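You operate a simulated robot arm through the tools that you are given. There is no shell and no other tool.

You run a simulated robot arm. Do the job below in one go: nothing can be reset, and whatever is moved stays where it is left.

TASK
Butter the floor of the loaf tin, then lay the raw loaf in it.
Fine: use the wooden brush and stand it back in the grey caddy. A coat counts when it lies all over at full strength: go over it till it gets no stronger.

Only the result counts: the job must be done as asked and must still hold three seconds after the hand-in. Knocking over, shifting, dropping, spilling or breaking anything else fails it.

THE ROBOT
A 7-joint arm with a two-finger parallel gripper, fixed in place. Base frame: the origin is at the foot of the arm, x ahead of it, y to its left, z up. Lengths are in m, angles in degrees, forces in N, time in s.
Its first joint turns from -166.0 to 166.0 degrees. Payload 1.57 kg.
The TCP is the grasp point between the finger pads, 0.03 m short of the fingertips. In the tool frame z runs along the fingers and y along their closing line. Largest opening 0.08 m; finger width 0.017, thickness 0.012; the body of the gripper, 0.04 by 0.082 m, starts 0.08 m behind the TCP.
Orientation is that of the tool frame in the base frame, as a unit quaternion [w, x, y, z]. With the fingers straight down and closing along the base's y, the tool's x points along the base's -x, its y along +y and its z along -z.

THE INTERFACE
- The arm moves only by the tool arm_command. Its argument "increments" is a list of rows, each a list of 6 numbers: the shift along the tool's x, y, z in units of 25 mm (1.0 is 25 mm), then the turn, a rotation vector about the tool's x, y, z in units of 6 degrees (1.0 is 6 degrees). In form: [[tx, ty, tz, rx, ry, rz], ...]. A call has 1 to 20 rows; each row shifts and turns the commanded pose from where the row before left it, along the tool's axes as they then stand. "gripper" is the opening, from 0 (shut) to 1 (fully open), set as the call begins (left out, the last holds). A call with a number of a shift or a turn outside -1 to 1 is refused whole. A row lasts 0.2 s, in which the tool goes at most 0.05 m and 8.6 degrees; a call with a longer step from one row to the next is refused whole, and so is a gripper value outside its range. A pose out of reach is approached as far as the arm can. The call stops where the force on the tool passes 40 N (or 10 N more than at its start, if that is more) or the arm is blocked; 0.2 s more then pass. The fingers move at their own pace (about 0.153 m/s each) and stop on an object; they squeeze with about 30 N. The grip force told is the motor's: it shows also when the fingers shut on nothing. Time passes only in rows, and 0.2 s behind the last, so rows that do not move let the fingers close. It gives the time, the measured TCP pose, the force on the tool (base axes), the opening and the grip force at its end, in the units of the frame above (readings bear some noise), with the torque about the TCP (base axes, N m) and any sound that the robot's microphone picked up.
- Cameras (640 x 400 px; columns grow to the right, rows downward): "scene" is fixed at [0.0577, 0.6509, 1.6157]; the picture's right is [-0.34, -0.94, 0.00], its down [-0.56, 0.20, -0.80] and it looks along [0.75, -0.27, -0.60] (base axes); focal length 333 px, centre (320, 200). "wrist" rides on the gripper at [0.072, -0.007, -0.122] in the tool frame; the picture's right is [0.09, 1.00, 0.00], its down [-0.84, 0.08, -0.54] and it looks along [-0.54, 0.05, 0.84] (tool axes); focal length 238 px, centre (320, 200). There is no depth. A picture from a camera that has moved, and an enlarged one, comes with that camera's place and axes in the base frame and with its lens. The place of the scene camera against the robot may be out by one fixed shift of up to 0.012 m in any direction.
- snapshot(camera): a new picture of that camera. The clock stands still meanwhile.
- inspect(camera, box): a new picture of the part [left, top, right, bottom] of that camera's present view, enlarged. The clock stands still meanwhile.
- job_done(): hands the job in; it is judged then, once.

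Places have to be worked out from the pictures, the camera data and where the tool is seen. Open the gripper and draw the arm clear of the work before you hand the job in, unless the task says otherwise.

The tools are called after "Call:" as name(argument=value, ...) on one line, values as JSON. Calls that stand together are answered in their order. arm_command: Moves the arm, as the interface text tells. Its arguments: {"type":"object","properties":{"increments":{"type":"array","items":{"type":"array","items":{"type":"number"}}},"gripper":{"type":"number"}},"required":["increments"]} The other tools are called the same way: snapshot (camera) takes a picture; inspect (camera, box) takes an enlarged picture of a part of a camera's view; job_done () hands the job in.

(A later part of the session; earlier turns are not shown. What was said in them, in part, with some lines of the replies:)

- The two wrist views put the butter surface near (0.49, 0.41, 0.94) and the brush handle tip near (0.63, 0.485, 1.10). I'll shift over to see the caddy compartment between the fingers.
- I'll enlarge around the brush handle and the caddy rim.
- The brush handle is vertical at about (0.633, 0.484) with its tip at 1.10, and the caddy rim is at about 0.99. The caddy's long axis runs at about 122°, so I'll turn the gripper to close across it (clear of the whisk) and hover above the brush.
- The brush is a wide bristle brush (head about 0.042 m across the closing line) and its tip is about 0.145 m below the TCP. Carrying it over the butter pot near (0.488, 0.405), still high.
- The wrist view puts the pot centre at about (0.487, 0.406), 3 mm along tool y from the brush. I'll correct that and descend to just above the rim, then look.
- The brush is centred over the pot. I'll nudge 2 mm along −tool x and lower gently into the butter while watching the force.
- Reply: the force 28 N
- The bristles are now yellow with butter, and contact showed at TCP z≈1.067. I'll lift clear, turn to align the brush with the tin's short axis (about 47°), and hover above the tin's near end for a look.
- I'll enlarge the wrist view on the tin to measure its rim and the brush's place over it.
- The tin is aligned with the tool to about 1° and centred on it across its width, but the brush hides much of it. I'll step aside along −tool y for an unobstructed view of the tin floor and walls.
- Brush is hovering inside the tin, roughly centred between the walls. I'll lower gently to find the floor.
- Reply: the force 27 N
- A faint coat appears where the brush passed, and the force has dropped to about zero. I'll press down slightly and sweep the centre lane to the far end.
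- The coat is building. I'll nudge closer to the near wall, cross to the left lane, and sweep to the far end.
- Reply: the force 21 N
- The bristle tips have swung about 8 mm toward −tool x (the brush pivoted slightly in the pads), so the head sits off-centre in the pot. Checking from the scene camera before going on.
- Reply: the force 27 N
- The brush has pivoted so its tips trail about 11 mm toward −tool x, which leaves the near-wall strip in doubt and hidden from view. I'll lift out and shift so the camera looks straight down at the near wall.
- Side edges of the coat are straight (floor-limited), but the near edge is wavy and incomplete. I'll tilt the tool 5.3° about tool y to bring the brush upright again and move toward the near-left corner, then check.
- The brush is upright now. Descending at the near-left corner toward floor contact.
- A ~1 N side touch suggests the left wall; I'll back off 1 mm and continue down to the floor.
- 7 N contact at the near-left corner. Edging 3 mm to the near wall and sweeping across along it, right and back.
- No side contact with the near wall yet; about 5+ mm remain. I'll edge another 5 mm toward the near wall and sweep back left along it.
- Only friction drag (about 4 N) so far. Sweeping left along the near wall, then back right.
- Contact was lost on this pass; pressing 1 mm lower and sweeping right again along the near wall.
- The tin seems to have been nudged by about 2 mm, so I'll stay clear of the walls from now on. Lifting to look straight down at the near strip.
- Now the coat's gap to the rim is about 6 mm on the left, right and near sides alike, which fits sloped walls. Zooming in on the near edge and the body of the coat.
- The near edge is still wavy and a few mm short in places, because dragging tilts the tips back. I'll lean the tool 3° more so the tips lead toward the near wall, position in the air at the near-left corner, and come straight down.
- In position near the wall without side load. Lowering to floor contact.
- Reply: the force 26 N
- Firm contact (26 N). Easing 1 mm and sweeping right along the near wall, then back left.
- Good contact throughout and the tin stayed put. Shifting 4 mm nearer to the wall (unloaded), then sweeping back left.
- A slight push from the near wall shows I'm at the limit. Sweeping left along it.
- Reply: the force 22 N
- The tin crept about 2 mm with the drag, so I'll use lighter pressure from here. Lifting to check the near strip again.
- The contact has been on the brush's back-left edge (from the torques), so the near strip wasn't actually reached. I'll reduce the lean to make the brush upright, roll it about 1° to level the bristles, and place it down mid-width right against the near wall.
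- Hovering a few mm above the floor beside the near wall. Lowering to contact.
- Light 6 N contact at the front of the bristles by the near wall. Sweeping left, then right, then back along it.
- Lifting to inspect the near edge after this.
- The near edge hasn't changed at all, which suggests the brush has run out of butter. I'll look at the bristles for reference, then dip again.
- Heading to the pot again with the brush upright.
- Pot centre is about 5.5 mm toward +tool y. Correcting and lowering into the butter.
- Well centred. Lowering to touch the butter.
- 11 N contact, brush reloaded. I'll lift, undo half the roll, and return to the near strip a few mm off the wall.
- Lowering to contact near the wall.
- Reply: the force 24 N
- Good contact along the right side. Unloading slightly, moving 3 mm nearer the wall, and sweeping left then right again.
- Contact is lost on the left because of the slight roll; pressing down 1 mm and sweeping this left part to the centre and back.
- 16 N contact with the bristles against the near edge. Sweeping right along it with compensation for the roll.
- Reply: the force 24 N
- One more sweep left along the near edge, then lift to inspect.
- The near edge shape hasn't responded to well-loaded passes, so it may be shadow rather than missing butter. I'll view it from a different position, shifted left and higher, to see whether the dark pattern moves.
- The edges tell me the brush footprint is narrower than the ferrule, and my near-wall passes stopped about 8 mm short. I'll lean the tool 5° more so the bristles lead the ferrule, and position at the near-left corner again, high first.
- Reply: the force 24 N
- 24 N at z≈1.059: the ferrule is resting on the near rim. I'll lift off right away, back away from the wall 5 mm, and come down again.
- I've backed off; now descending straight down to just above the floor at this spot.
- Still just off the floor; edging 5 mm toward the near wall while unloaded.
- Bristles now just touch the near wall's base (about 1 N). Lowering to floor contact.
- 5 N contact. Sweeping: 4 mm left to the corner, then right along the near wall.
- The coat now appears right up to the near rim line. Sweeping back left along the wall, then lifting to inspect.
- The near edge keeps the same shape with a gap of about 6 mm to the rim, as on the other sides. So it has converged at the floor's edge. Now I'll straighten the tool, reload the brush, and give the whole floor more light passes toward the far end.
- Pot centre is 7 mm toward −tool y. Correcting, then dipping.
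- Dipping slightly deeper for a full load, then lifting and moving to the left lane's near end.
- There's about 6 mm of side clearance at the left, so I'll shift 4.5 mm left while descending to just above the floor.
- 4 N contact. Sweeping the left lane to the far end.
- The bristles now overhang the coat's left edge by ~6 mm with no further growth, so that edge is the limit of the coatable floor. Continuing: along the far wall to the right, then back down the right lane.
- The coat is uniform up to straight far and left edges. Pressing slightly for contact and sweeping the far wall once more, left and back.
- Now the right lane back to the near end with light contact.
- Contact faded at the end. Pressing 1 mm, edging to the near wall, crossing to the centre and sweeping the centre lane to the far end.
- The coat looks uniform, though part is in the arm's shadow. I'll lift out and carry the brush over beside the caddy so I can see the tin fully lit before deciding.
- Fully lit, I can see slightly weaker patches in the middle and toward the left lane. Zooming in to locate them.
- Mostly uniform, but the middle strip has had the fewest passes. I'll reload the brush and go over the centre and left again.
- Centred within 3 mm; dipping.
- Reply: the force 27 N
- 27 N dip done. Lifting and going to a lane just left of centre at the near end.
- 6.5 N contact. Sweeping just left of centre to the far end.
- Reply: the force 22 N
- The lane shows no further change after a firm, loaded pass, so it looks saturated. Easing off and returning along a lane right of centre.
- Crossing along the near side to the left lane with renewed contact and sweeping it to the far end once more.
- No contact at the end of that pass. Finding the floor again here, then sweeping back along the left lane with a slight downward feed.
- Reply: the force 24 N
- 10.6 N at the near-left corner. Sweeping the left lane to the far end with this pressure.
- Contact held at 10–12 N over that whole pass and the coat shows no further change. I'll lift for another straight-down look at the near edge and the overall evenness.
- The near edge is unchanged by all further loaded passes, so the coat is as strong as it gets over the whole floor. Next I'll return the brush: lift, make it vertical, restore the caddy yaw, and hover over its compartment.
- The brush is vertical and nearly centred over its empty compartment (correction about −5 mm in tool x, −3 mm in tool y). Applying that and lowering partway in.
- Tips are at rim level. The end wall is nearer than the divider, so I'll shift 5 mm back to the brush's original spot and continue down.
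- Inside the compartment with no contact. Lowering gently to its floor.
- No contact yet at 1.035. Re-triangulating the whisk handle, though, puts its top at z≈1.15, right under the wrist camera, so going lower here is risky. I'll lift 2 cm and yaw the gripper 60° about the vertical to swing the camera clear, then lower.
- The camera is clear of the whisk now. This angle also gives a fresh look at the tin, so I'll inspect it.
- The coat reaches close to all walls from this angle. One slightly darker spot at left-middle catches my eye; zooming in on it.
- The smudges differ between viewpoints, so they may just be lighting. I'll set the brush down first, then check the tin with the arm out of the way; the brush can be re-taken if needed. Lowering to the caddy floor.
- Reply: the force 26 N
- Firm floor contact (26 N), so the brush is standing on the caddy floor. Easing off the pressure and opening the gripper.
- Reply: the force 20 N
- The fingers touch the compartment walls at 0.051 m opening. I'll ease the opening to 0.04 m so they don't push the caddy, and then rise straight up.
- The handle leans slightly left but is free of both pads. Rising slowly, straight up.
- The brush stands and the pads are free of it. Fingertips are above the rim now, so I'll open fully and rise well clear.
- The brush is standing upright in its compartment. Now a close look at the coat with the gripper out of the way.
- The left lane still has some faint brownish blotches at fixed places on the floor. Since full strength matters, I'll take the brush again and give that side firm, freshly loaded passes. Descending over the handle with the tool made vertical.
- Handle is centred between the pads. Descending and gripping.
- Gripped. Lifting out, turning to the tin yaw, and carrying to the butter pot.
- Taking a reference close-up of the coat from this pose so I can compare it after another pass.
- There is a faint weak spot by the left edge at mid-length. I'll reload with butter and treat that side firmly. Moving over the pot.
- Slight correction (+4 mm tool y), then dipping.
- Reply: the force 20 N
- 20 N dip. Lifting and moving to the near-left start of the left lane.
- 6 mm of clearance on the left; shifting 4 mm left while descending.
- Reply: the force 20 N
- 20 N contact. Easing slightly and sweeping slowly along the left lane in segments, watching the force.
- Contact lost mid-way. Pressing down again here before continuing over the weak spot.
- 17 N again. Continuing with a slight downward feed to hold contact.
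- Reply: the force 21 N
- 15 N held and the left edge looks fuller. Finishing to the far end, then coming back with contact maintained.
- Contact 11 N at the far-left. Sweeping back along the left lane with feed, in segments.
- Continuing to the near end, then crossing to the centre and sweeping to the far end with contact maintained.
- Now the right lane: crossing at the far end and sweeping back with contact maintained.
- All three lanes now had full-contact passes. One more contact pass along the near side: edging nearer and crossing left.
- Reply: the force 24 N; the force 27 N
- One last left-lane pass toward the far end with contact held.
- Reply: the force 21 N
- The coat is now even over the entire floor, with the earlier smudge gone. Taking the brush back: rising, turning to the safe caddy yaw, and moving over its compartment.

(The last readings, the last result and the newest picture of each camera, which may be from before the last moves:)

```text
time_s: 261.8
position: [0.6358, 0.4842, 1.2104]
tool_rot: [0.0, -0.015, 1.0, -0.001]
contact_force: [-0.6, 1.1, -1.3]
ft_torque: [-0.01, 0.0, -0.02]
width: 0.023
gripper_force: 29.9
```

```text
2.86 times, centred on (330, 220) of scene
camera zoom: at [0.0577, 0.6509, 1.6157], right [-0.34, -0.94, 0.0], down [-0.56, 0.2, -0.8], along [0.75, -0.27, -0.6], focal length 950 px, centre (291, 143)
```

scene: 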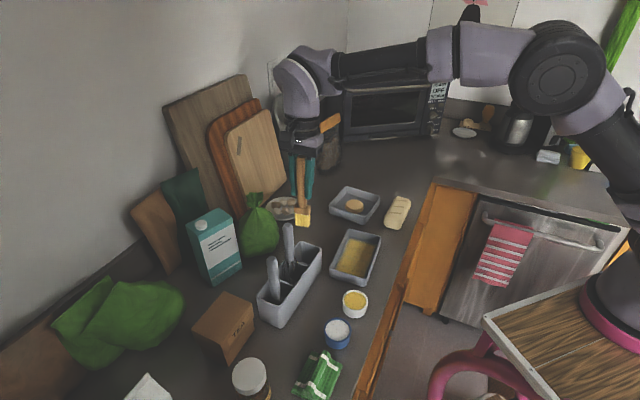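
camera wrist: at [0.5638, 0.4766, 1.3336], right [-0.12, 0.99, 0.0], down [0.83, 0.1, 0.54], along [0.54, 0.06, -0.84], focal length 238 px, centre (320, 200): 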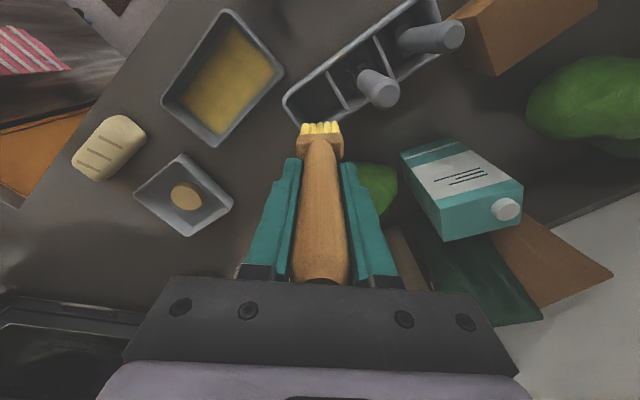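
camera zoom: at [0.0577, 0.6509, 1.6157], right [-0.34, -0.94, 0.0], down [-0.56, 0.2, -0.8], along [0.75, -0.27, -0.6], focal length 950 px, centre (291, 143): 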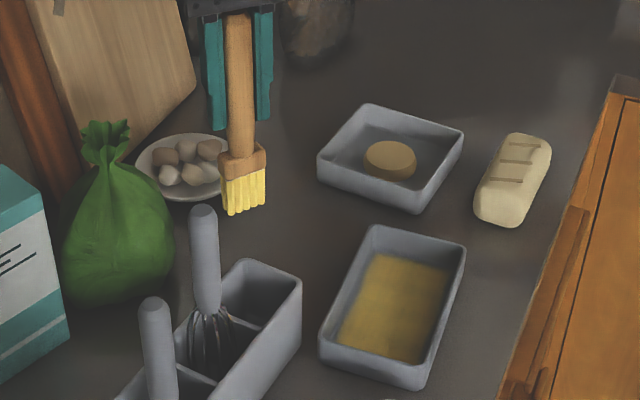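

Brush and compartment are aligned to within 5 mm. Correcting and lowering to rim level for a check.

Call:
arm_command(increments=[[0.08, -0.2, 0, 0, 0, 0], [0, 0, 0.85, 0, 0, 0], [0, 0, 0.85, 0, 0, 0], [0, 0, 0.85, 0, 0, 0], [0, 0, 0.85, 0, 0, 0], [0, 0, 0, 0, 0, 0]])

Call:
inspect(camera="wrist", box=[230, 40, 430, 190])

Call:
inspect(camera="scene", box=[260, 180, 360, 290])

```text
time_s: 263.2
position: [0.6326, 0.4782, 1.1263]
tool_rot: [0.0, -0.013, 1.0, 0.0]
contact_force: [0.0, -0.6, -0.9]
ft_torque: [-0.01, -0.01, 0.01]
width: 0.0231
gripper_force: 30.6
```

```text
2.67 times, centred on (330, 115) of wrist
camera zoom: at [0.5608, 0.4715, 1.2488], right [-0.12, 0.99, 0.0], down [0.83, 0.1, 0.54], along [0.54, 0.07, -0.84], focal length 636 px, centre (293, 427)
```

zoom: 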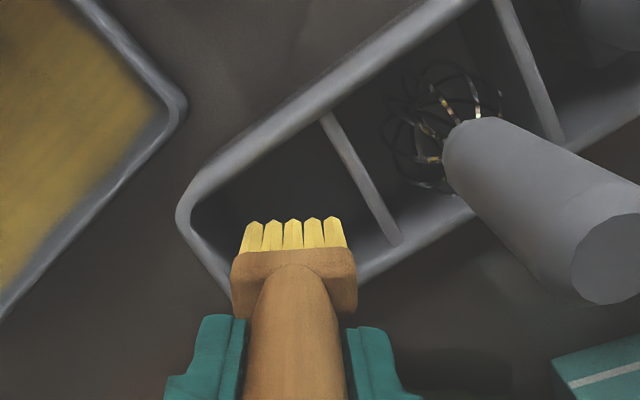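

```text
3.64 times, centred on (310, 235) of scene
camera zoom: at [0.0577, 0.6509, 1.6157], right [-0.34, -0.94, 0.0], down [-0.56, 0.2, -0.8], along [0.75, -0.27, -0.6], focal length 1210 px, centre (356, 73)
```

zoom: 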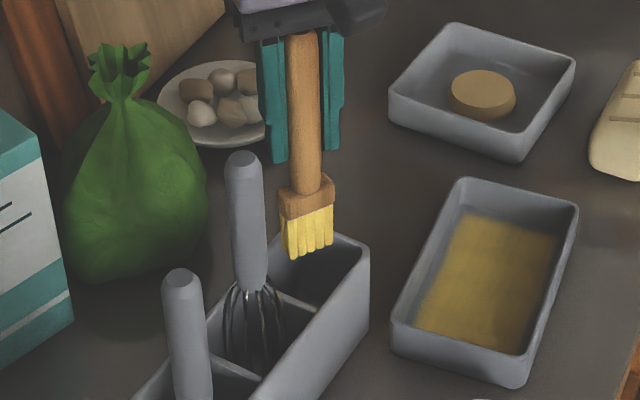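

Fine-tuning by 2–3 mm and lowering into the compartment.

Call:
arm_command(increments=[[0.08, -0.1, 0, 0, 0, 0], [0, 0, 0.7, 0, 0, 0], [0, 0, 0.7, 0, 0, 0], [0, 0, 0.7, 0, 0, 0], [0, 0, 0.7, 0, 0, 0], [0, 0, 0, 0, 0, 0]])

Call:
inspect(camera="wrist", box=[230, 60, 430, 210])

```text
time_s: 264.6
position: [0.6314, 0.478, 1.056]
tool_rot: [0.0, -0.013, 1.0, 0.0]
contact_force: [0.6, 0.1, -0.5]
ft_torque: [0.01, 0.02, -0.03]
width: 0.0228
gripper_force: 30.1
```

```text
2.67 times, centred on (330, 135) of wrist
camera zoom: at [0.5586, 0.4695, 1.1788], right [-0.12, 0.99, 0.0], down [0.83, 0.1, 0.54], along [0.54, 0.06, -0.84], focal length 636 px, centre (293, 373)
```

zoom: 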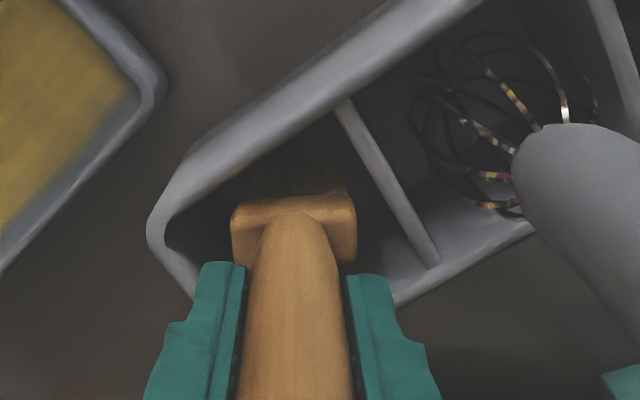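

Inside without contact. Lowering gently to the caddy floor.

Call:
arm_command(increments=[[0, 0, 0.4, 0, 0, 0], [0, 0, 0.4, 0, 0, 0], [0, 0, 0.15, 0, 0, 0], [0, 0, 0, 0, 0, 0]])

```text
time_s: 265.6
position: [0.6316, 0.4767, 1.0344]
tool_rot: [0.0, -0.014, 1.0, 0.001]
contact_force: [-0.1, 0.6, -0.4]
ft_torque: [0.01, -0.01, -0.03]
width: 0.0232
gripper_force: 29.8
```

Call:
arm_command(increments=[[0, 0, 0.06, 0, 0, 0], [0, 0, 0.06, 0, 0, 0], [0, 0, 0.06, 0, 0, 0], [0, 0, 0, 0, 0, 0]])

```text
time_s: 266.6
position: [0.6316, 0.4779, 1.0326]
tool_rot: [0.001, -0.015, 1.0, 0.001]
contact_force: [-2.2, -4.0, 21.3]
ft_torque: [-0.49, 0.08, 0.01]
width: 0.0231
gripper_force: 29.7
```

Floor contact at 21 N with fingertips just above the rim. Easing off 1 mm and opening only partway so the fingers can't push the caddy.

Call:
arm_command(increments=[[0, 0, -0.05, 0, 0, 0], [0, 0, 0, 0, 0, 0]])

Call:
arm_command(increments=[[0, 0, 0, 0, 0, 0], [0, 0, 0, 0, 0, 0], [0, 0, 0, 0, 0, 0]], gripper=0.42)

Call:
inspect(camera="wrist", box=[200, 60, 440, 300])

```text
time_s: 267.2
position: [0.6299, 0.4777, 1.0319]
tool_rot: [0.001, -0.015, 1.0, 0.001]
contact_force: [3.6, -0.3, 22.2]
ft_torque: [-0.12, -0.4, 0.01]
width: 0.0231
gripper_force: 29.7
```

```text
time_s: 268.0
position: [0.6308, 0.4776, 1.029]
tool_rot: [0.001, -0.015, 1.0, -0.001]
contact_force: [1.1, 0.2, 1.0]
ft_torque: [0.03, 0.03, 0.01]
width: 0.0333
gripper_force: 0.0
```

```text
1.67 times, centred on (320, 180) of wrist
camera zoom: at [0.5581, 0.4698, 1.1527], right [-0.12, 0.99, 0.0], down [0.83, 0.1, 0.54], along [0.54, 0.06, -0.84], focal length 397 px, centre (320, 233)
```

zoom: 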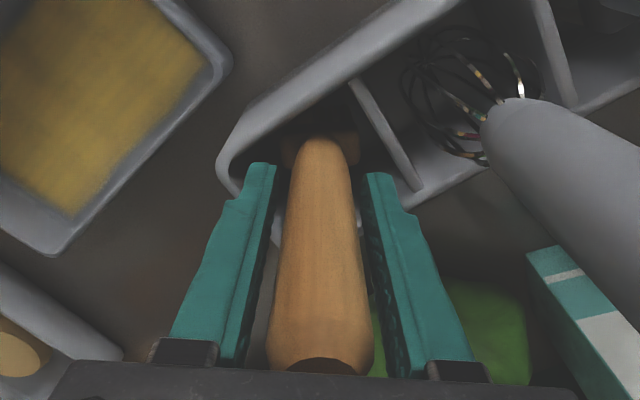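

Released cleanly with clearance on both sides. Rising slowly.

Call:
arm_command(increments=[[0, 0, -0.2, 0, 0, 0], [0, 0, -0.3, 0, 0, 0], [0, 0, -0.4, 0, 0, 0], [0, 0, 0, 0, 0, 0]])

Call:
inspect(camera="wrist", box=[200, 60, 440, 300])

```text
time_s: 269.0
position: [0.6321, 0.4757, 1.0553]
tool_rot: [0.0, -0.015, 1.0, 0.0]
contact_force: [-0.8, -0.6, 0.6]
ft_torque: [-0.02, 0.0, -0.01]
width: 0.0335
gripper_force: 0.0
```

```text
1.67 times, centred on (320, 180) of wrist
camera zoom: at [0.5589, 0.469, 1.1763], right [-0.12, 0.99, 0.0], down [0.83, 0.1, 0.54], along [0.54, 0.07, -0.84], focal length 397 px, centre (320, 233)
```

zoom: 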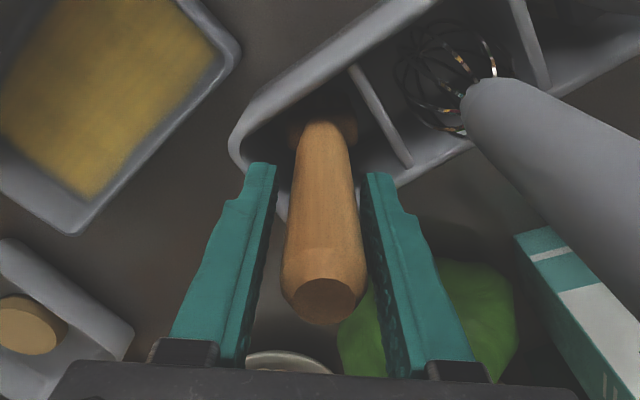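

Now opening fully and rising well clear.

Call:
arm_command(increments=[[0, 0, 0, 0, 0, 0], [0, 0, 0, 0, 0, 0], [0, 0, -0.8, 0, 0, 0], [0, 0, -0.9, 0, 0, 0], [0, 0, -0.9, 0, 0, 0], [0, 0, -0.9, 0, 0, 0], [0, 0, -0.9, 0, 0, 0], [0, 0, -0.9, 0, 0, 0], [0, 0, -0.9, 0, 0, 0], [0, 0, 0, 0, 0, 0]], gripper=1)

Call:
snapshot(camera="wrist")

Call:
inspect(camera="wrist", box=[140, 0, 300, 160])

Call:
inspect(camera="scene", box=[250, 180, 410, 300])

```text
time_s: 271.2
position: [0.63, 0.4745, 1.2067]
tool_rot: [0.0, -0.014, 1.0, 0.0]
contact_force: [0.0, -0.2, 0.2]
ft_torque: [0.02, 0.0, 0.02]
width: 0.0796
gripper_force: 0.1
```

```text
taken
camera wrist: at [0.5575, 0.4669, 1.3291], right [-0.12, 0.99, 0.0], down [0.83, 0.1, 0.54], along [0.54, 0.06, -0.84], focal length 238 px, centre (320, 200)
```

wrist: 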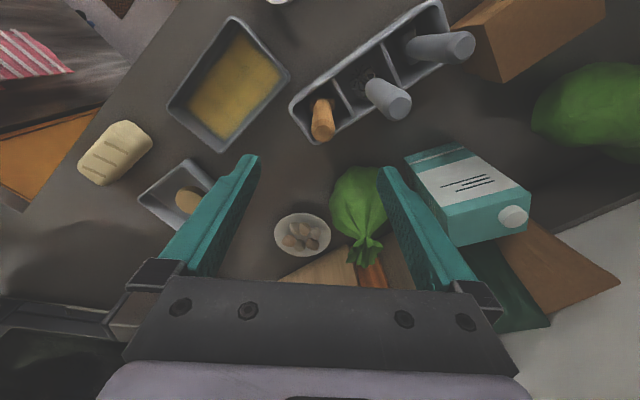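

```text
2.50 times, centred on (220, 80) of wrist
camera zoom: at [0.5575, 0.4669, 1.3291], right [-0.12, 0.99, 0.0], down [0.83, 0.1, 0.54], along [0.54, 0.06, -0.84], focal length 596 px, centre (570, 500)
```

zoom: 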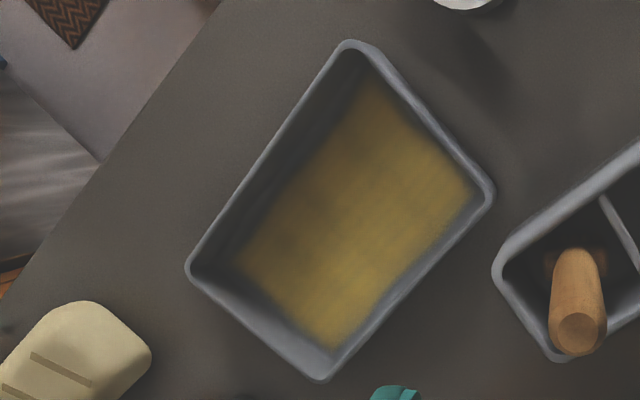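

```text
3.33 times, centred on (330, 240) of scene
camera zoom: at [0.0577, 0.6509, 1.6157], right [-0.34, -0.94, 0.0], down [-0.56, 0.2, -0.8], along [0.75, -0.27, -0.6], focal length 1109 px, centre (287, 67)
```

zoom: 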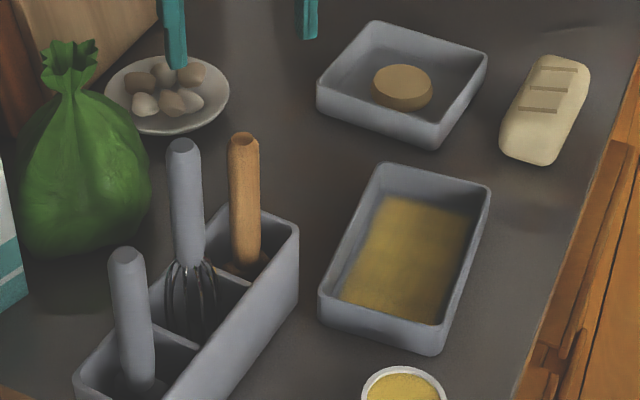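

The brush stands in its compartment. Next the loaf: its long axis (about −43°) is parallel to the tin. Turning to the tin yaw and moving above the loaf near (0.757, 0.129).

Call:
arm_command(increments=[[0, 0, 0, 0, 0, 0.919], [0, 0, 0, 0, 0, 0.919], [0, 0, 0, 0, 0, 0.919], [0, 0, 0, 0, 0, 0.919], [0, 0, 0, 0, 0, 0.919], [0, 0, 0, 0, 0, 0.919], [0, 0, 0, 0, 0, 0.919], [0, 0, 0, 0, 0, 0.919], [0, 0, 0, 0, 0, 0]])

Call:
arm_command(increments=[[-0.934, -0.484, 0, 0, 0, 0], [-0.934, -0.484, 0, 0, 0, 0], [-0.934, -0.484, 0, 0, 0, 0], [-0.934, -0.484, 0, 0, 0, 0], [-0.934, -0.484, 0, 0, 0, 0], [-0.934, -0.484, 0, 0, 0, 0], [-0.934, -0.484, 0, 0, 0, 0], [-0.934, -0.484, 0, 0, 0, 0], [-0.934, -0.484, 0, 0, 0, 0], [-0.934, -0.484, 0, 0, 0, 0], [-0.934, -0.484, 0, 0, 0, 0], [-0.934, -0.484, 0, 0, 0, 0], [-0.934, -0.484, 0, 0, 0, 0], [-0.934, -0.484, 0, 0, 0, 0], [0, 0, 0, 0, 0, 0]])

Call:
snapshot(camera="wrist")

Call:
snapshot(camera="scene")

```text
time_s: 273.2
position: [0.6315, 0.4774, 1.2073]
tool_rot: [0.0, 0.362, 0.932, 0.0]
contact_force: [0.3, 0.1, 0.3]
ft_torque: [0.04, -0.04, 0.02]
width: 0.0801
gripper_force: 0.1
```

```text
time_s: 276.4
position: [0.7585, 0.1305, 1.2102]
tool_rot: [0.0, 0.361, 0.933, -0.001]
contact_force: [0.0, 0.8, 0.5]
ft_torque: [-0.01, -0.01, 0.05]
width: 0.0801
gripper_force: 0.1
```

```text
taken
camera wrist: at [0.7009, 0.1745, 1.3334], right [0.6, 0.8, 0.0], down [0.67, -0.51, 0.54], along [0.43, -0.33, -0.84], focal length 238 px, centre (320, 200)
```

wrist: 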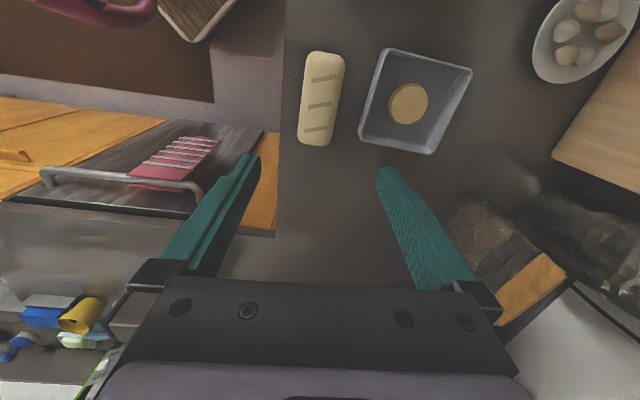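

```text
taken
```

scene: 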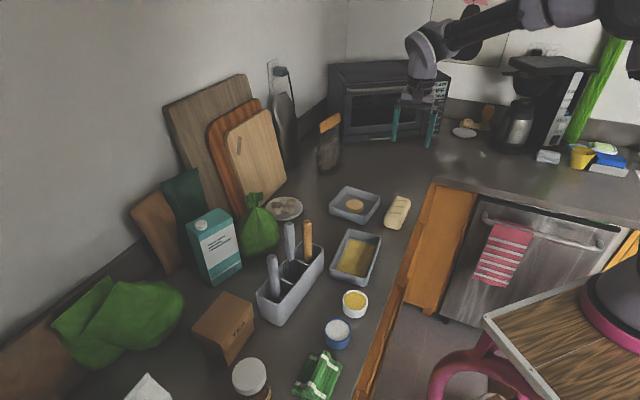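

The loaf is aligned with the tool within about 1°, roughly 0.13 × 0.058 m, and centred under the gripper. Descending partway to check.

Call:
arm_command(increments=[[-0.08, 0.05, 0.8, 0, 0, 0], [0, 0, 0.9, 0, 0, 0], [0, 0, 0.9, 0, 0, 0], [0, 0, 0.9, 0, 0, 0], [0, 0, 0.9, 0, 0, 0], [0, 0, 0.9, 0, 0, 0], [0, 0, 0.9, 0, 0, 0], [0, 0, 0, 0, 0, 0]])

Call:
snapshot(camera="wrist")

Call:
inspect(camera="scene", box=[340, 120, 460, 260])

```text
time_s: 278.2
position: [0.7585, 0.1292, 1.054]
tool_rot: [0.0, 0.361, 0.932, 0.0]
contact_force: [0.2, -0.1, -0.3]
ft_torque: [0.02, 0.02, 0.01]
width: 0.08
gripper_force: 0.0
```

```text
taken
camera wrist: at [0.7011, 0.1734, 1.1757], right [0.6, 0.8, 0.0], down [0.67, -0.51, 0.54], along [0.43, -0.33, -0.84], focal length 238 px, centre (320, 200)
```

wrist: 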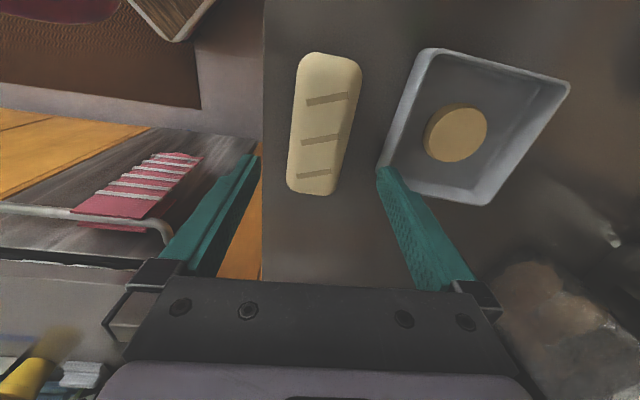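

```text
2.86 times, centred on (400, 190) of scene
camera zoom: at [0.0577, 0.6509, 1.6157], right [-0.34, -0.94, 0.0], down [-0.56, 0.2, -0.8], along [0.75, -0.27, -0.6], focal length 950 px, centre (91, 229)
```

zoom: 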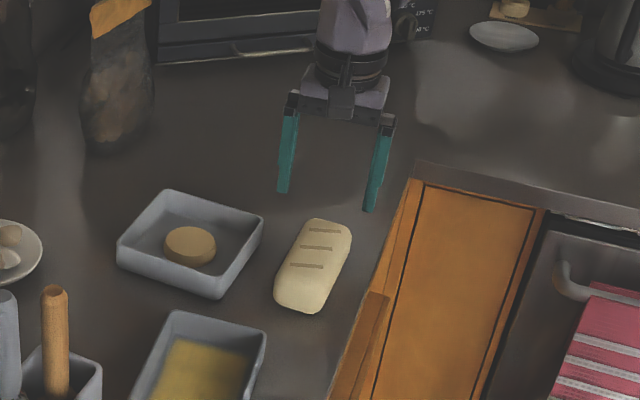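

Call:
inspect(camera="wrist", box=[250, 30, 410, 210])

```text
2.22 times, centred on (330, 120) of wrist
camera zoom: at [0.7011, 0.1734, 1.1757], right [0.6, 0.8, 0.0], down [0.67, -0.51, 0.54], along [0.43, -0.33, -0.84], focal length 530 px, centre (298, 378)
```

zoom: 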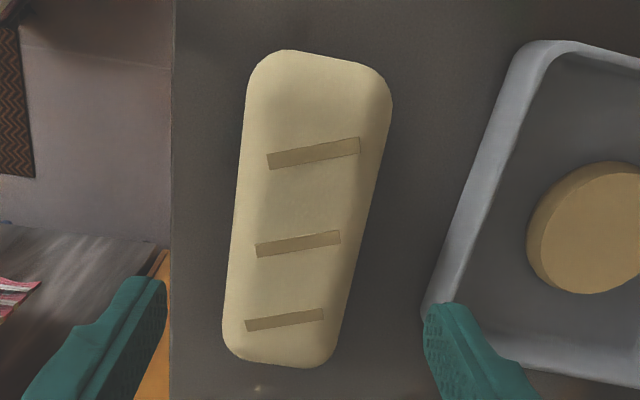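

The loaf is turned about 4° relative to the tool and its centre lies ~8 mm along −tool x. Aligning to it and descending around it.

Call:
arm_command(increments=[[-0.34, 0, 0, 0, 0, 0.7], [0, 0, 0.8, 0, 0, 0], [0, 0, 0.8, 0, 0, 0], [0, 0, 0.8, 0, 0, 0], [0, 0, 0, 0, 0, 0]])

Call:
inspect(camera="wrist", box=[200, 30, 440, 270])

Call:
inspect(camera="scene", box=[350, 130, 450, 250])

```text
time_s: 279.4
position: [0.7629, 0.1258, 0.995]
tool_rot: [0.0, 0.397, 0.918, 0.0]
contact_force: [0.9, 0.1, 0.4]
ft_torque: [-0.01, 0.01, -0.02]
width: 0.0799
gripper_force: 0.0
```

```text
1.67 times, centred on (320, 150) of wrist
camera zoom: at [0.7096, 0.1743, 1.1161], right [0.66, 0.75, 0.0], down [0.63, -0.56, 0.54], along [0.41, -0.36, -0.84], focal length 397 px, centre (320, 283)
```

zoom: 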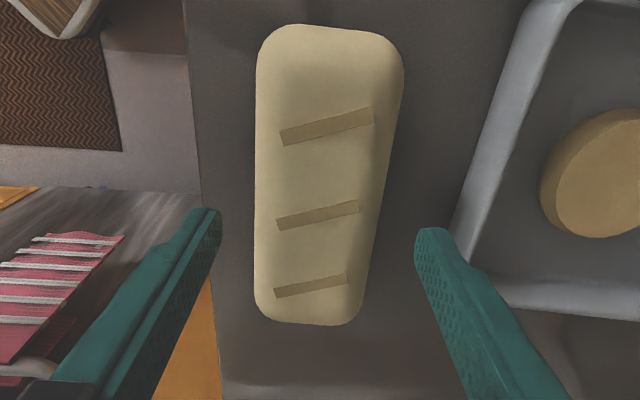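

```text
3.33 times, centred on (400, 190) of scene
camera zoom: at [0.0577, 0.6509, 1.6157], right [-0.34, -0.94, 0.0], down [-0.56, 0.2, -0.8], along [0.75, -0.27, -0.6], focal length 1109 px, centre (53, 233)
```

zoom: 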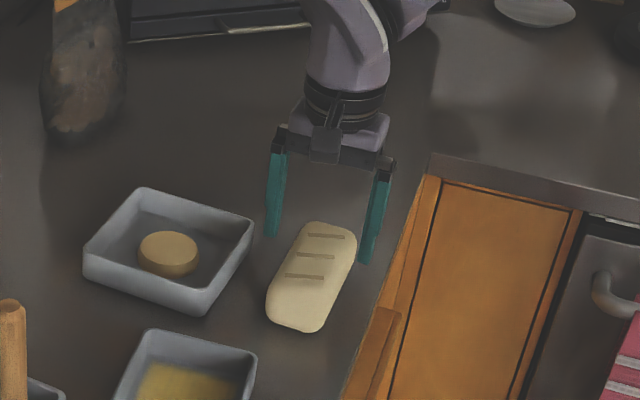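

Aligned; both fingers clear the loaf by ~7 mm. Lowering to grip height with force watch.

Call:
arm_command(increments=[[-0.2, -0.03, 0.6, 0, 0, 0], [0, 0, 0.6, 0, 0, 0], [0, 0, 0.5, 0, 0, 0], [0, 0, 0.3, 0, 0, 0], [0, 0, 0, 0, 0, 0]])

Call:
inspect(camera="wrist", box=[200, 30, 440, 290])

Call:
inspect(camera="scene", box=[350, 150, 450, 250])

```text
time_s: 280.6
position: [0.771, 0.1218, 0.9434]
tool_rot: [0.0, 0.397, 0.918, 0.0]
contact_force: [0.4, -0.2, 1.5]
ft_torque: [0.05, -0.02, 0.01]
width: 0.0801
gripper_force: 0.1
```

```text
1.54 times, centred on (320, 160) of wrist
camera zoom: at [0.7153, 0.1704, 1.0656], right [0.66, 0.75, 0.0], down [0.63, -0.55, 0.54], along [0.41, -0.36, -0.84], focal length 367 px, centre (320, 262)
```

zoom: 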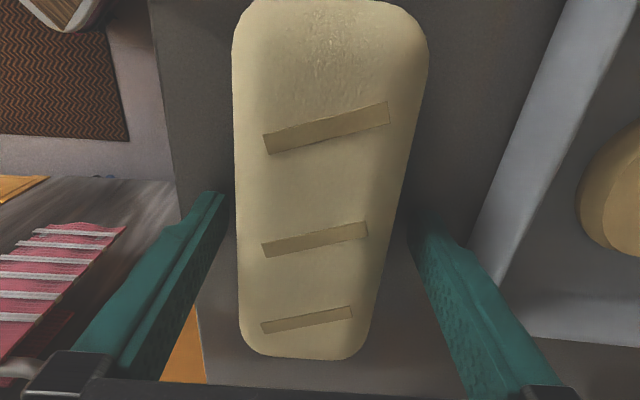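

```text
4.00 times, centred on (400, 200) of scene
camera zoom: at [0.0577, 0.6509, 1.6157], right [-0.34, -0.94, 0.0], down [-0.56, 0.2, -0.8], along [0.75, -0.27, -0.6], focal length 1330 px, centre (0, 200)
```

zoom: 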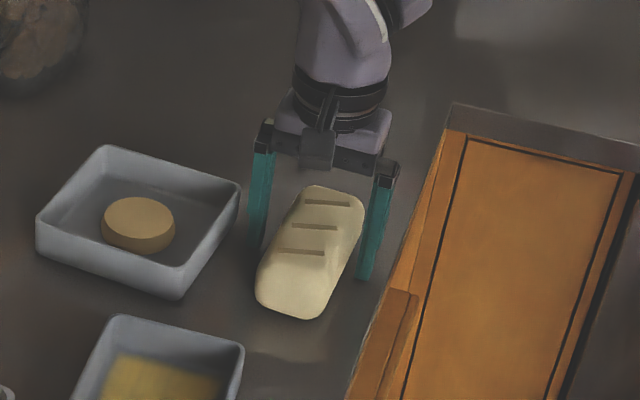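

Fingers are well placed around the loaf's middle. Closing.

Call:
arm_command(increments=[[0, 0, 0, 0, 0, 0], [0, 0, 0, 0, 0, 0], [0, 0, 0, 0, 0, 0], [0, 0, 0, 0, 0, 0]], gripper=0)

Call:
inspect(camera="scene", box=[350, 150, 450, 250])

```text
time_s: 281.6
position: [0.77, 0.1213, 0.9439]
tool_rot: [0.0, 0.395, 0.919, 0.001]
contact_force: [0.2, -0.8, -0.3]
ft_torque: [0.02, 0.0, -0.01]
width: 0.0573
gripper_force: 30.2
```

```text
4.00 times, centred on (400, 200) of scene
camera zoom: at [0.0577, 0.6509, 1.6157], right [-0.34, -0.94, 0.0], down [-0.56, 0.2, -0.8], along [0.75, -0.27, -0.6], focal length 1330 px, centre (0, 200)
```

zoom: 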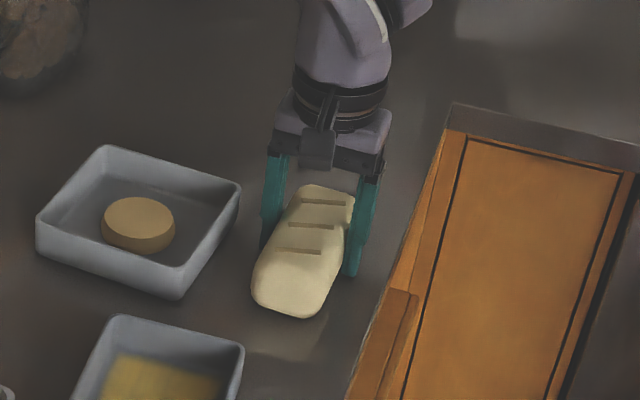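

Gripped at 0.057 m. Lifting the loaf straight up.

Call:
arm_command(increments=[[0, 0, -0.3, 0, 0, 0], [0, 0, -0.6, 0, 0, 0], [0, 0, -0.8, 0, 0, 0], [0, 0, -0.8, 0, 0, 0], [0, 0, -0.8, 0, 0, 0], [0, 0, -0.8, 0, 0, 0], [0, 0, -0.8, 0, 0, 0], [0, 0, -0.8, 0, 0, 0], [0, 0, 0, 0, 0, 0]])

Call:
snapshot(camera="wrist")

Call:
inspect(camera="scene", box=[320, 100, 450, 290])

```text
time_s: 283.6
position: [0.7701, 0.1196, 1.0857]
tool_rot: [0.0, 0.396, 0.918, 0.001]
contact_force: [-0.3, -0.7, -3.7]
ft_torque: [0.0, 0.01, 0.06]
width: 0.0578
gripper_force: 29.5
```

```text
taken
camera wrist: at [0.7145, 0.1685, 1.2086], right [0.66, 0.75, 0.0], down [0.63, -0.55, 0.54], along [0.41, -0.36, -0.84], focal length 238 px, centre (320, 200)
```

wrist: 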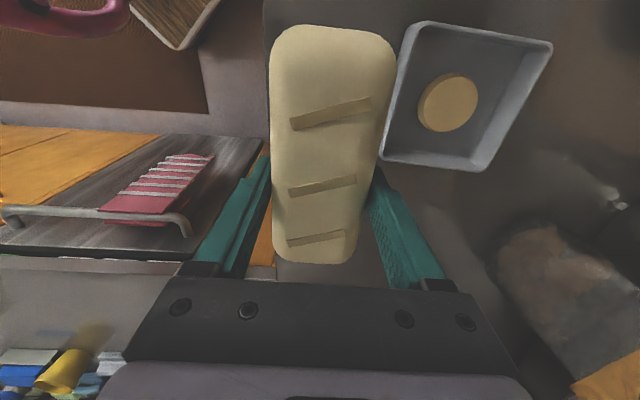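

```text
2.11 times, centred on (385, 195) of scene
camera zoom: at [0.0577, 0.6509, 1.6157], right [-0.34, -0.94, 0.0], down [-0.56, 0.2, -0.8], along [0.75, -0.27, -0.6], focal length 700 px, centre (183, 210)
```

zoom: 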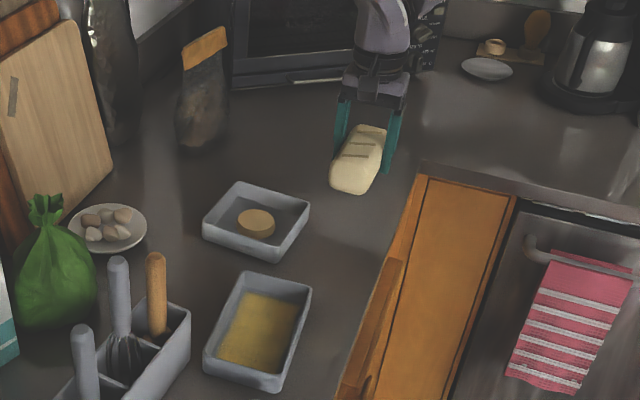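

The loaf is held level. The tin's centre works out to about (0.632, 0.336), turned ~2° from its original line. I'll turn to match and carry the loaf over the tin, high.

Call:
arm_command(increments=[[0, 0, -0.4, 0, 0, -0.475], [0, 0, -0.2, 0, 0, -0.475], [0.894, 0.264, 0, 0, 0, 0], [0.894, 0.264, 0, 0, 0, 0], [0.894, 0.264, 0, 0, 0, 0], [0.894, 0.264, 0, 0, 0, 0], [0.894, 0.264, 0, 0, 0, 0], [0.894, 0.264, 0, 0, 0, 0], [0.894, 0.264, 0, 0, 0, 0], [0.894, 0.264, 0, 0, 0, 0], [0.894, 0.264, 0, 0, 0, 0], [0.894, 0.264, 0, 0, 0, 0], [0.894, 0.264, 0, 0, 0, 0], [0, 0, 0, 0, 0, 0]])

Call:
snapshot(camera="wrist")

Call:
inspect(camera="scene", box=[300, 150, 430, 300])

```text
time_s: 286.6
position: [0.6306, 0.3361, 1.1014]
tool_rot: [0.0, 0.349, 0.937, 0.0]
contact_force: [-1.3, -0.4, -2.4]
ft_torque: [-0.04, 0.0, 0.06]
width: 0.0578
gripper_force: 29.8
```

```text
taken
camera wrist: at [0.5712, 0.3799, 1.2241], right [0.58, 0.81, 0.0], down [0.68, -0.49, 0.54], along [0.44, -0.32, -0.84], focal length 238 px, centre (320, 200)
```

wrist: 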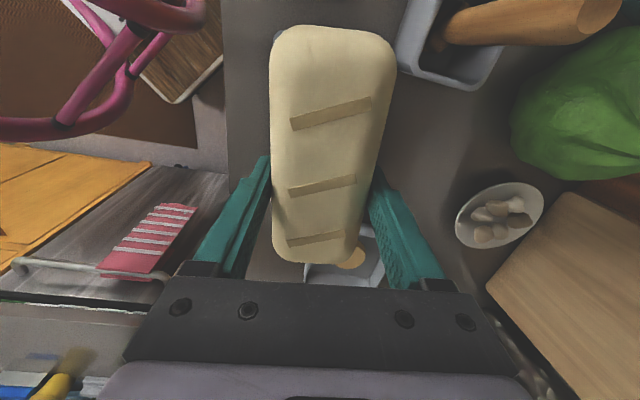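

```text
2.67 times, centred on (365, 225) of scene
camera zoom: at [0.0577, 0.6509, 1.6157], right [-0.34, -0.94, 0.0], down [-0.56, 0.2, -0.8], along [0.75, -0.27, -0.6], focal length 887 px, centre (200, 133)
```

zoom: 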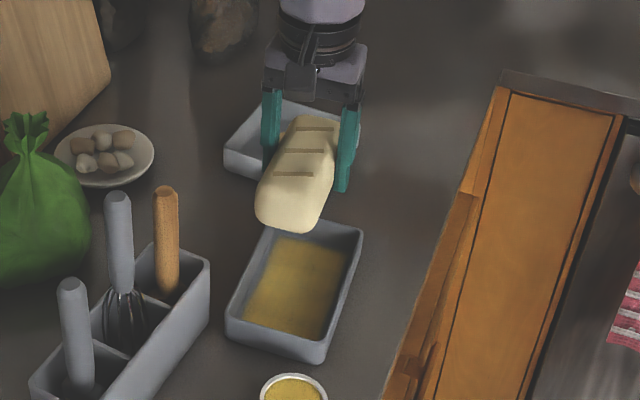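

From the views the loaf's centre sits about 16 mm along +tool x from the grip point, so I'll shift the TCP by that much to centre the loaf in the tin, then lower to just above the rim and check.

Call:
arm_command(increments=[[-0.33, 0.03, 0, 0, 0, 0], [-0.33, 0.03, 0, 0, 0, 0], [0, 0, 0.7, 0, 0, 0], [0, 0, 0.7, 0, 0, 0], [0, 0, 0.7, 0, 0, 0], [0, 0, 0.7, 0, 0, 0], [0, 0, 0.7, 0, 0, 0], [0, 0, 0, 0, 0, 0]])

Call:
inspect(camera="wrist", box=[220, 0, 440, 290])

Call:
inspect(camera="scene", box=[310, 180, 420, 300])

```text
time_s: 288.4
position: [0.6453, 0.3266, 1.0124]
tool_rot: [0.0, 0.35, 0.937, -0.001]
contact_force: [-1.1, -0.1, -3.0]
ft_torque: [-0.05, -0.04, -0.01]
width: 0.0577
gripper_force: 29.5
```

```text
1.38 times, centred on (330, 145) of wrist
camera zoom: at [0.5863, 0.3703, 1.1346], right [0.58, 0.81, 0.0], down [0.68, -0.49, 0.54], along [0.44, -0.32, -0.84], focal length 329 px, centre (306, 276)
```

zoom: 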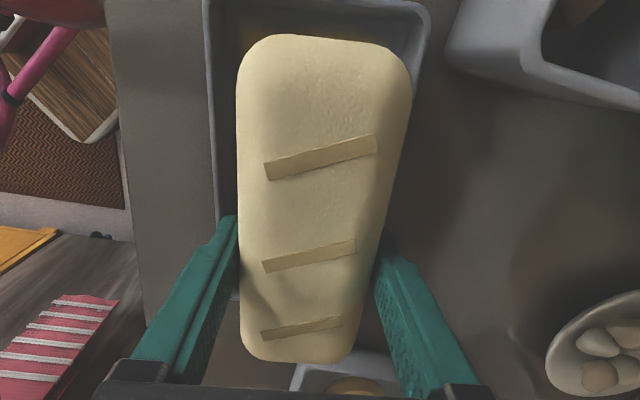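

```text
3.33 times, centred on (365, 240) of scene
camera zoom: at [0.0577, 0.6509, 1.6157], right [-0.34, -0.94, 0.0], down [-0.56, 0.2, -0.8], along [0.75, -0.27, -0.6], focal length 1109 px, centre (170, 67)
```

zoom: 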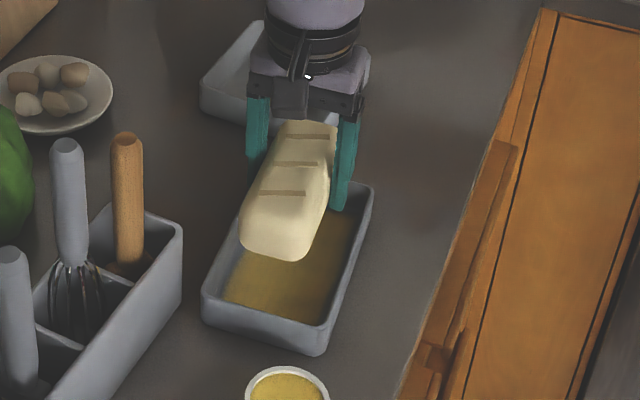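

The tin's walls are visible around the loaf: TCP should go ~4 mm in −tool y and 3 mm in −tool x. Applying and lowering the loaf into the tin.

Call:
arm_command(increments=[[-0.12, -0.16, 0, 0, 0, 0], [0, 0, 0.5, 0, 0, 0], [0, 0, 0.5, 0, 0, 0], [0, 0, 0.5, 0, 0, 0], [0, 0, 0, 0, 0, 0]])

Call:
inspect(camera="wrist", box=[220, 0, 440, 290])

Call:
inspect(camera="scene", box=[310, 180, 420, 300])

```text
time_s: 289.6
position: [0.6443, 0.3236, 0.9758]
tool_rot: [0.0, 0.35, 0.937, 0.0]
contact_force: [0.2, -0.3, -2.8]
ft_torque: [-0.03, -0.02, 0.01]
width: 0.0579
gripper_force: 30.2
```

```text
1.38 times, centred on (330, 145) of wrist
camera zoom: at [0.5839, 0.3659, 1.098], right [0.58, 0.81, 0.0], down [0.68, -0.49, 0.54], along [0.44, -0.32, -0.84], focal length 329 px, centre (306, 276)
```

zoom: 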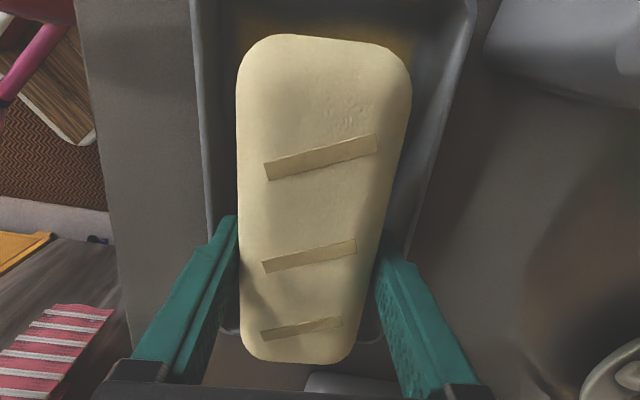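

```text
3.33 times, centred on (365, 240) of scene
camera zoom: at [0.0577, 0.6509, 1.6157], right [-0.34, -0.94, 0.0], down [-0.56, 0.2, -0.8], along [0.75, -0.27, -0.6], focal length 1109 px, centre (170, 67)
```

zoom: 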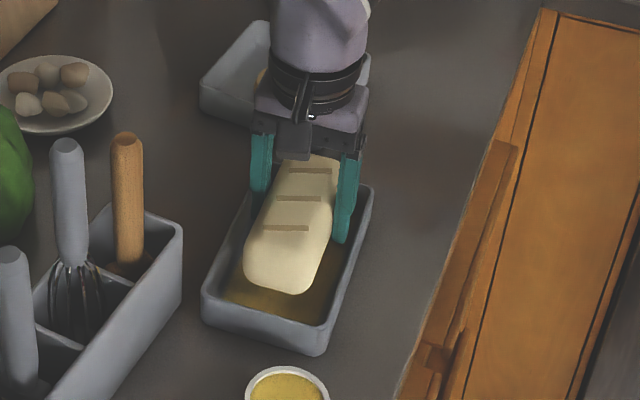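

Well centred (within 2 mm). Continuing down slowly, watching for contact.

Call:
arm_command(increments=[[0, 0.06, 0.25, 0, 0, 0], [0, 0, 0.25, 0, 0, 0], [0, 0, 0.25, 0, 0, 0], [0, 0, 0, 0, 0, 0]])

```text
time_s: 290.6
position: [0.6454, 0.3251, 0.9573]
tool_rot: [0.0, 0.349, 0.937, 0.0]
contact_force: [0.6, 0.7, -3.2]
ft_torque: [-0.03, 0.0, 0.0]
width: 0.0575
gripper_force: 30.2
```

Call:
arm_command(increments=[[0, 0, 0.08, 0, 0, 0], [0, 0, 0.08, 0, 0, 0], [0, 0, 0.08, 0, 0, 0], [0, 0, 0, 0, 0, 0]])

```text
time_s: 291.6
position: [0.6455, 0.3241, 0.9509]
tool_rot: [0.0, 0.35, 0.937, -0.001]
contact_force: [0.4, 0.3, -2.6]
ft_torque: [-0.02, -0.05, -0.04]
width: 0.0578
gripper_force: 29.7
```

Call:
arm_command(increments=[[0, 0, 0.06, 0, 0, 0], [0, 0, 0.06, 0, 0, 0], [0, 0, 0.06, 0, 0, 0], [0, 0, 0, 0, 0, 0]])

Call:
inspect(camera="scene", box=[310, 180, 420, 300])

```text
time_s: 292.6
position: [0.6455, 0.3243, 0.9464]
tool_rot: [0.001, 0.349, 0.937, -0.001]
contact_force: [-2.2, -2.6, 5.4]
ft_torque: [0.14, 0.28, 0.09]
width: 0.0575
gripper_force: 30.0
```

```text
3.33 times, centred on (365, 240) of scene
camera zoom: at [0.0577, 0.6509, 1.6157], right [-0.34, -0.94, 0.0], down [-0.56, 0.2, -0.8], along [0.75, -0.27, -0.6], focal length 1109 px, centre (170, 67)
```

zoom: 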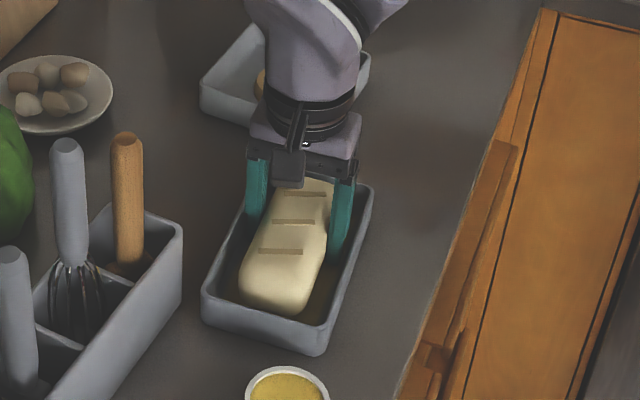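

Loaf bottom is on the tin floor (about 8 N taken up). Opening just enough (0.065 m) so the fingers don't push the walls.

Call:
arm_command(increments=[[0, 0, 0, 0, 0, 0], [0, 0, 0, 0, 0, 0], [0, 0, 0, 0, 0, 0]], gripper=0.81)

Call:
inspect(camera="wrist", box=[180, 0, 460, 290])

Call:
inspect(camera="scene", box=[310, 180, 420, 300])

```text
time_s: 293.4
position: [0.6453, 0.3251, 0.9476]
tool_rot: [-0.001, 0.35, 0.937, 0.0]
contact_force: [-0.2, 0.3, 0.8]
ft_torque: [-0.01, 0.0, -0.02]
width: 0.0646
gripper_force: 0.0
```

```text
1.38 times, centred on (320, 145) of wrist
camera zoom: at [0.5864, 0.3675, 1.0692], right [0.58, 0.81, 0.0], down [0.68, -0.49, 0.54], along [0.44, -0.32, -0.84], focal length 329 px, centre (320, 276)
```

zoom: 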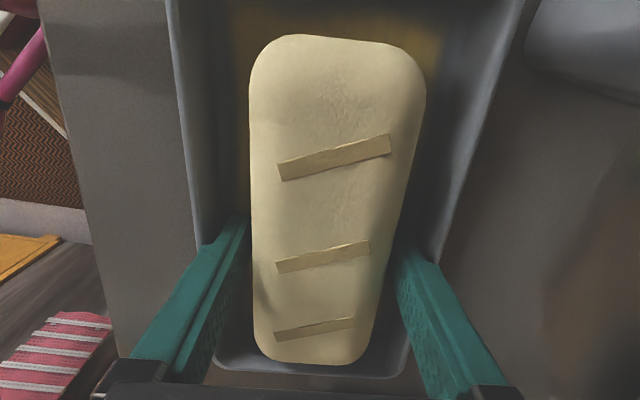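

```text
3.33 times, centred on (365, 240) of scene
camera zoom: at [0.0577, 0.6509, 1.6157], right [-0.34, -0.94, 0.0], down [-0.56, 0.2, -0.8], along [0.75, -0.27, -0.6], focal length 1109 px, centre (170, 67)
```

zoom: 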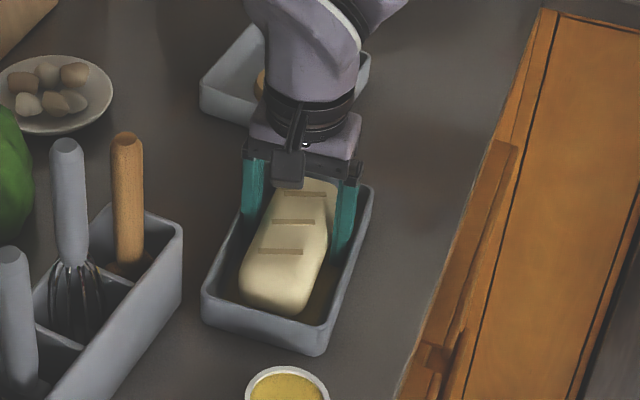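

Released with no forces. Rising slowly straight up.

Call:
arm_command(increments=[[0, 0, -0.2, 0, 0, 0], [0, 0, -0.3, 0, 0, 0], [0, 0, -0.5, 0, 0, 0], [0, 0, -0.6, 0, 0, 0], [0, 0, -0.6, 0, 0, 0], [0, 0, 0, 0, 0, 0]])

Call:
inspect(camera="wrist", box=[180, 0, 460, 290])

Call:
inspect(camera="scene", box=[310, 180, 420, 300])

```text
time_s: 294.8
position: [0.6471, 0.3233, 1.0017]
tool_rot: [0.001, 0.35, 0.937, 0.0]
contact_force: [-0.7, -0.2, -0.6]
ft_torque: [0.01, -0.01, -0.02]
width: 0.0647
gripper_force: 0.1
```

```text
1.38 times, centred on (320, 145) of wrist
camera zoom: at [0.587, 0.3661, 1.1242], right [0.58, 0.81, 0.0], down [0.68, -0.49, 0.54], along [0.44, -0.32, -0.84], focal length 329 px, centre (320, 276)
```

zoom: 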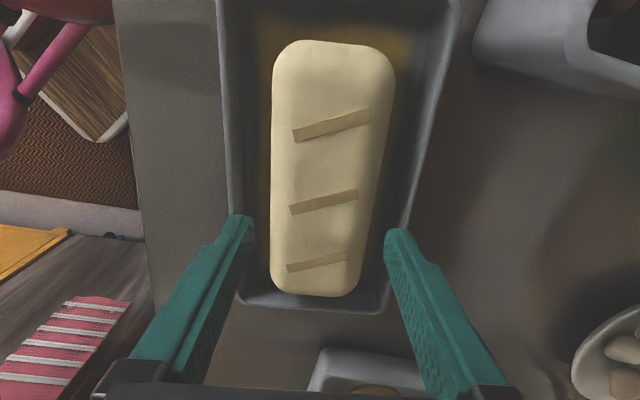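

```text
3.33 times, centred on (365, 240) of scene
camera zoom: at [0.0577, 0.6509, 1.6157], right [-0.34, -0.94, 0.0], down [-0.56, 0.2, -0.8], along [0.75, -0.27, -0.6], focal length 1109 px, centre (170, 67)
```

zoom: 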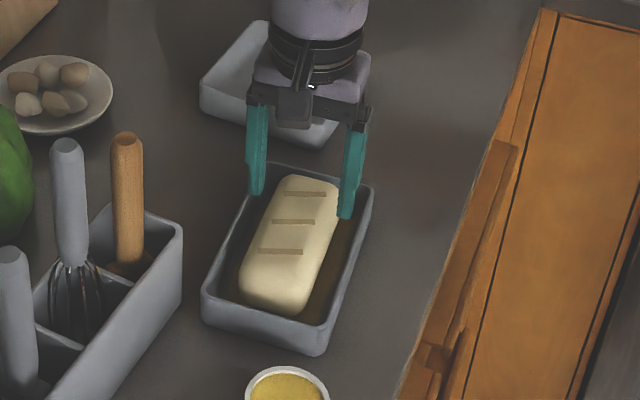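

The loaf lies flat in the tin. Rising clear, opening fully and withdrawing the arm.

Call:
arm_command(increments=[[0, 0, -0.9, 0, 0, 0], [0, 0, -0.9, 0, 0, 0], [0, 0, -0.9, 0, 0, 0], [0, 0, -0.9, 0, 0, 0], [0, 0, -0.9, 0, 0, 0], [0, 0, -0.9, 0, 0, 0], [0, 0, -0.9, 0, 0, 0], [0, 0, -0.9, 0, 0, 0], [-0.41, -0.9, -0.4, 0, 0, 0], [-0.41, -0.9, -0.4, 0, 0, 0], [-0.41, -0.9, -0.4, 0, 0, 0], [-0.41, -0.9, -0.4, 0, 0, 0], [-0.41, -0.9, -0.4, 0, 0, 0], [-0.41, -0.9, -0.4, 0, 0, 0], [-0.41, -0.9, -0.4, 0, 0, 0], [-0.41, -0.9, -0.4, 0, 0, 0], [0, 0, 0, 0, 0, 0]], gripper=1)

Call:
snapshot(camera="scene")

Call:
inspect(camera="scene", box=[240, 170, 420, 310])

Call:
snapshot(camera="wrist")

```text
time_s: 298.4
position: [0.5911, 0.1305, 1.2615]
tool_rot: [0.0, 0.349, 0.937, 0.0]
contact_force: [0.1, 0.6, -0.2]
ft_torque: [-0.02, 0.02, 0.0]
width: 0.0801
gripper_force: 0.1
```

```text
taken
```

scene: 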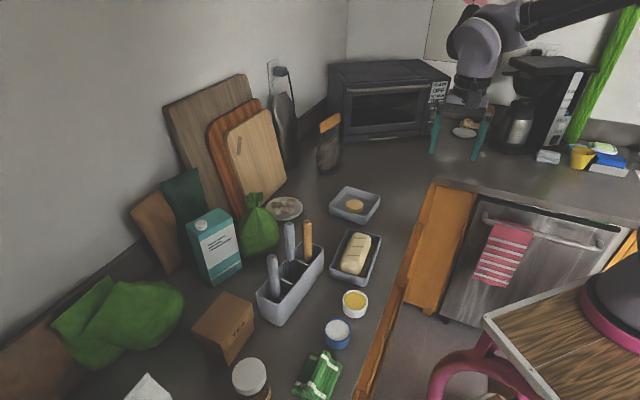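

```text
2.86 times, centred on (330, 240) of scene
camera zoom: at [0.0577, 0.6509, 1.6157], right [-0.34, -0.94, 0.0], down [-0.56, 0.2, -0.8], along [0.75, -0.27, -0.6], focal length 950 px, centre (291, 86)
```

zoom: 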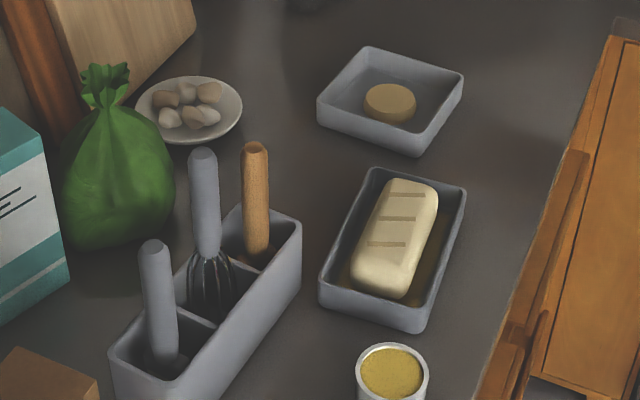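

```text
taken
camera wrist: at [0.5306, 0.1745, 1.3837], right [0.58, 0.81, 0.0], down [0.68, -0.49, 0.54], along [0.44, -0.32, -0.84], focal length 238 px, centre (320, 200)
```

wrist: 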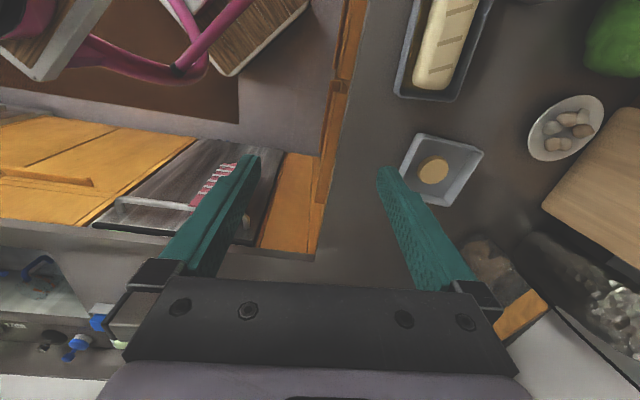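

The loaf lies flat in the buttered tin, the wooden brush stands upright in the grey caddy, and nothing has been knocked over. The tin was nudged about a centimetre and the caddy a few millimetres along the way. The gripper is open and the arm is clear, so I'm handing in.

Call:
job_done()

```text
The job is handed in.
```

I've handed in the job: the raw loaf lies flat in the loaf tin, on its buttered floor, and the wooden brush stands upright in its compartment of the grey caddy. The gripper is open and the arm is clear of the work. I haven't been told the result.

Three things could count against it:

- **Butter coat:** it looked even over the whole floor, and the last firm passes with a loaded brush brought no visible change, except that one weak spot on the left filled in. Right along the foot of the near wall I couldn't tell by eye whether the last few millimetres are at full strength.
- **Tin:** the brushing dragged it about 1 cm from where it started.
- **Caddy:** it shifted about 5 mm the first time I set the brush back.

Nothing was knocked over, dropped or spilled that I could see.
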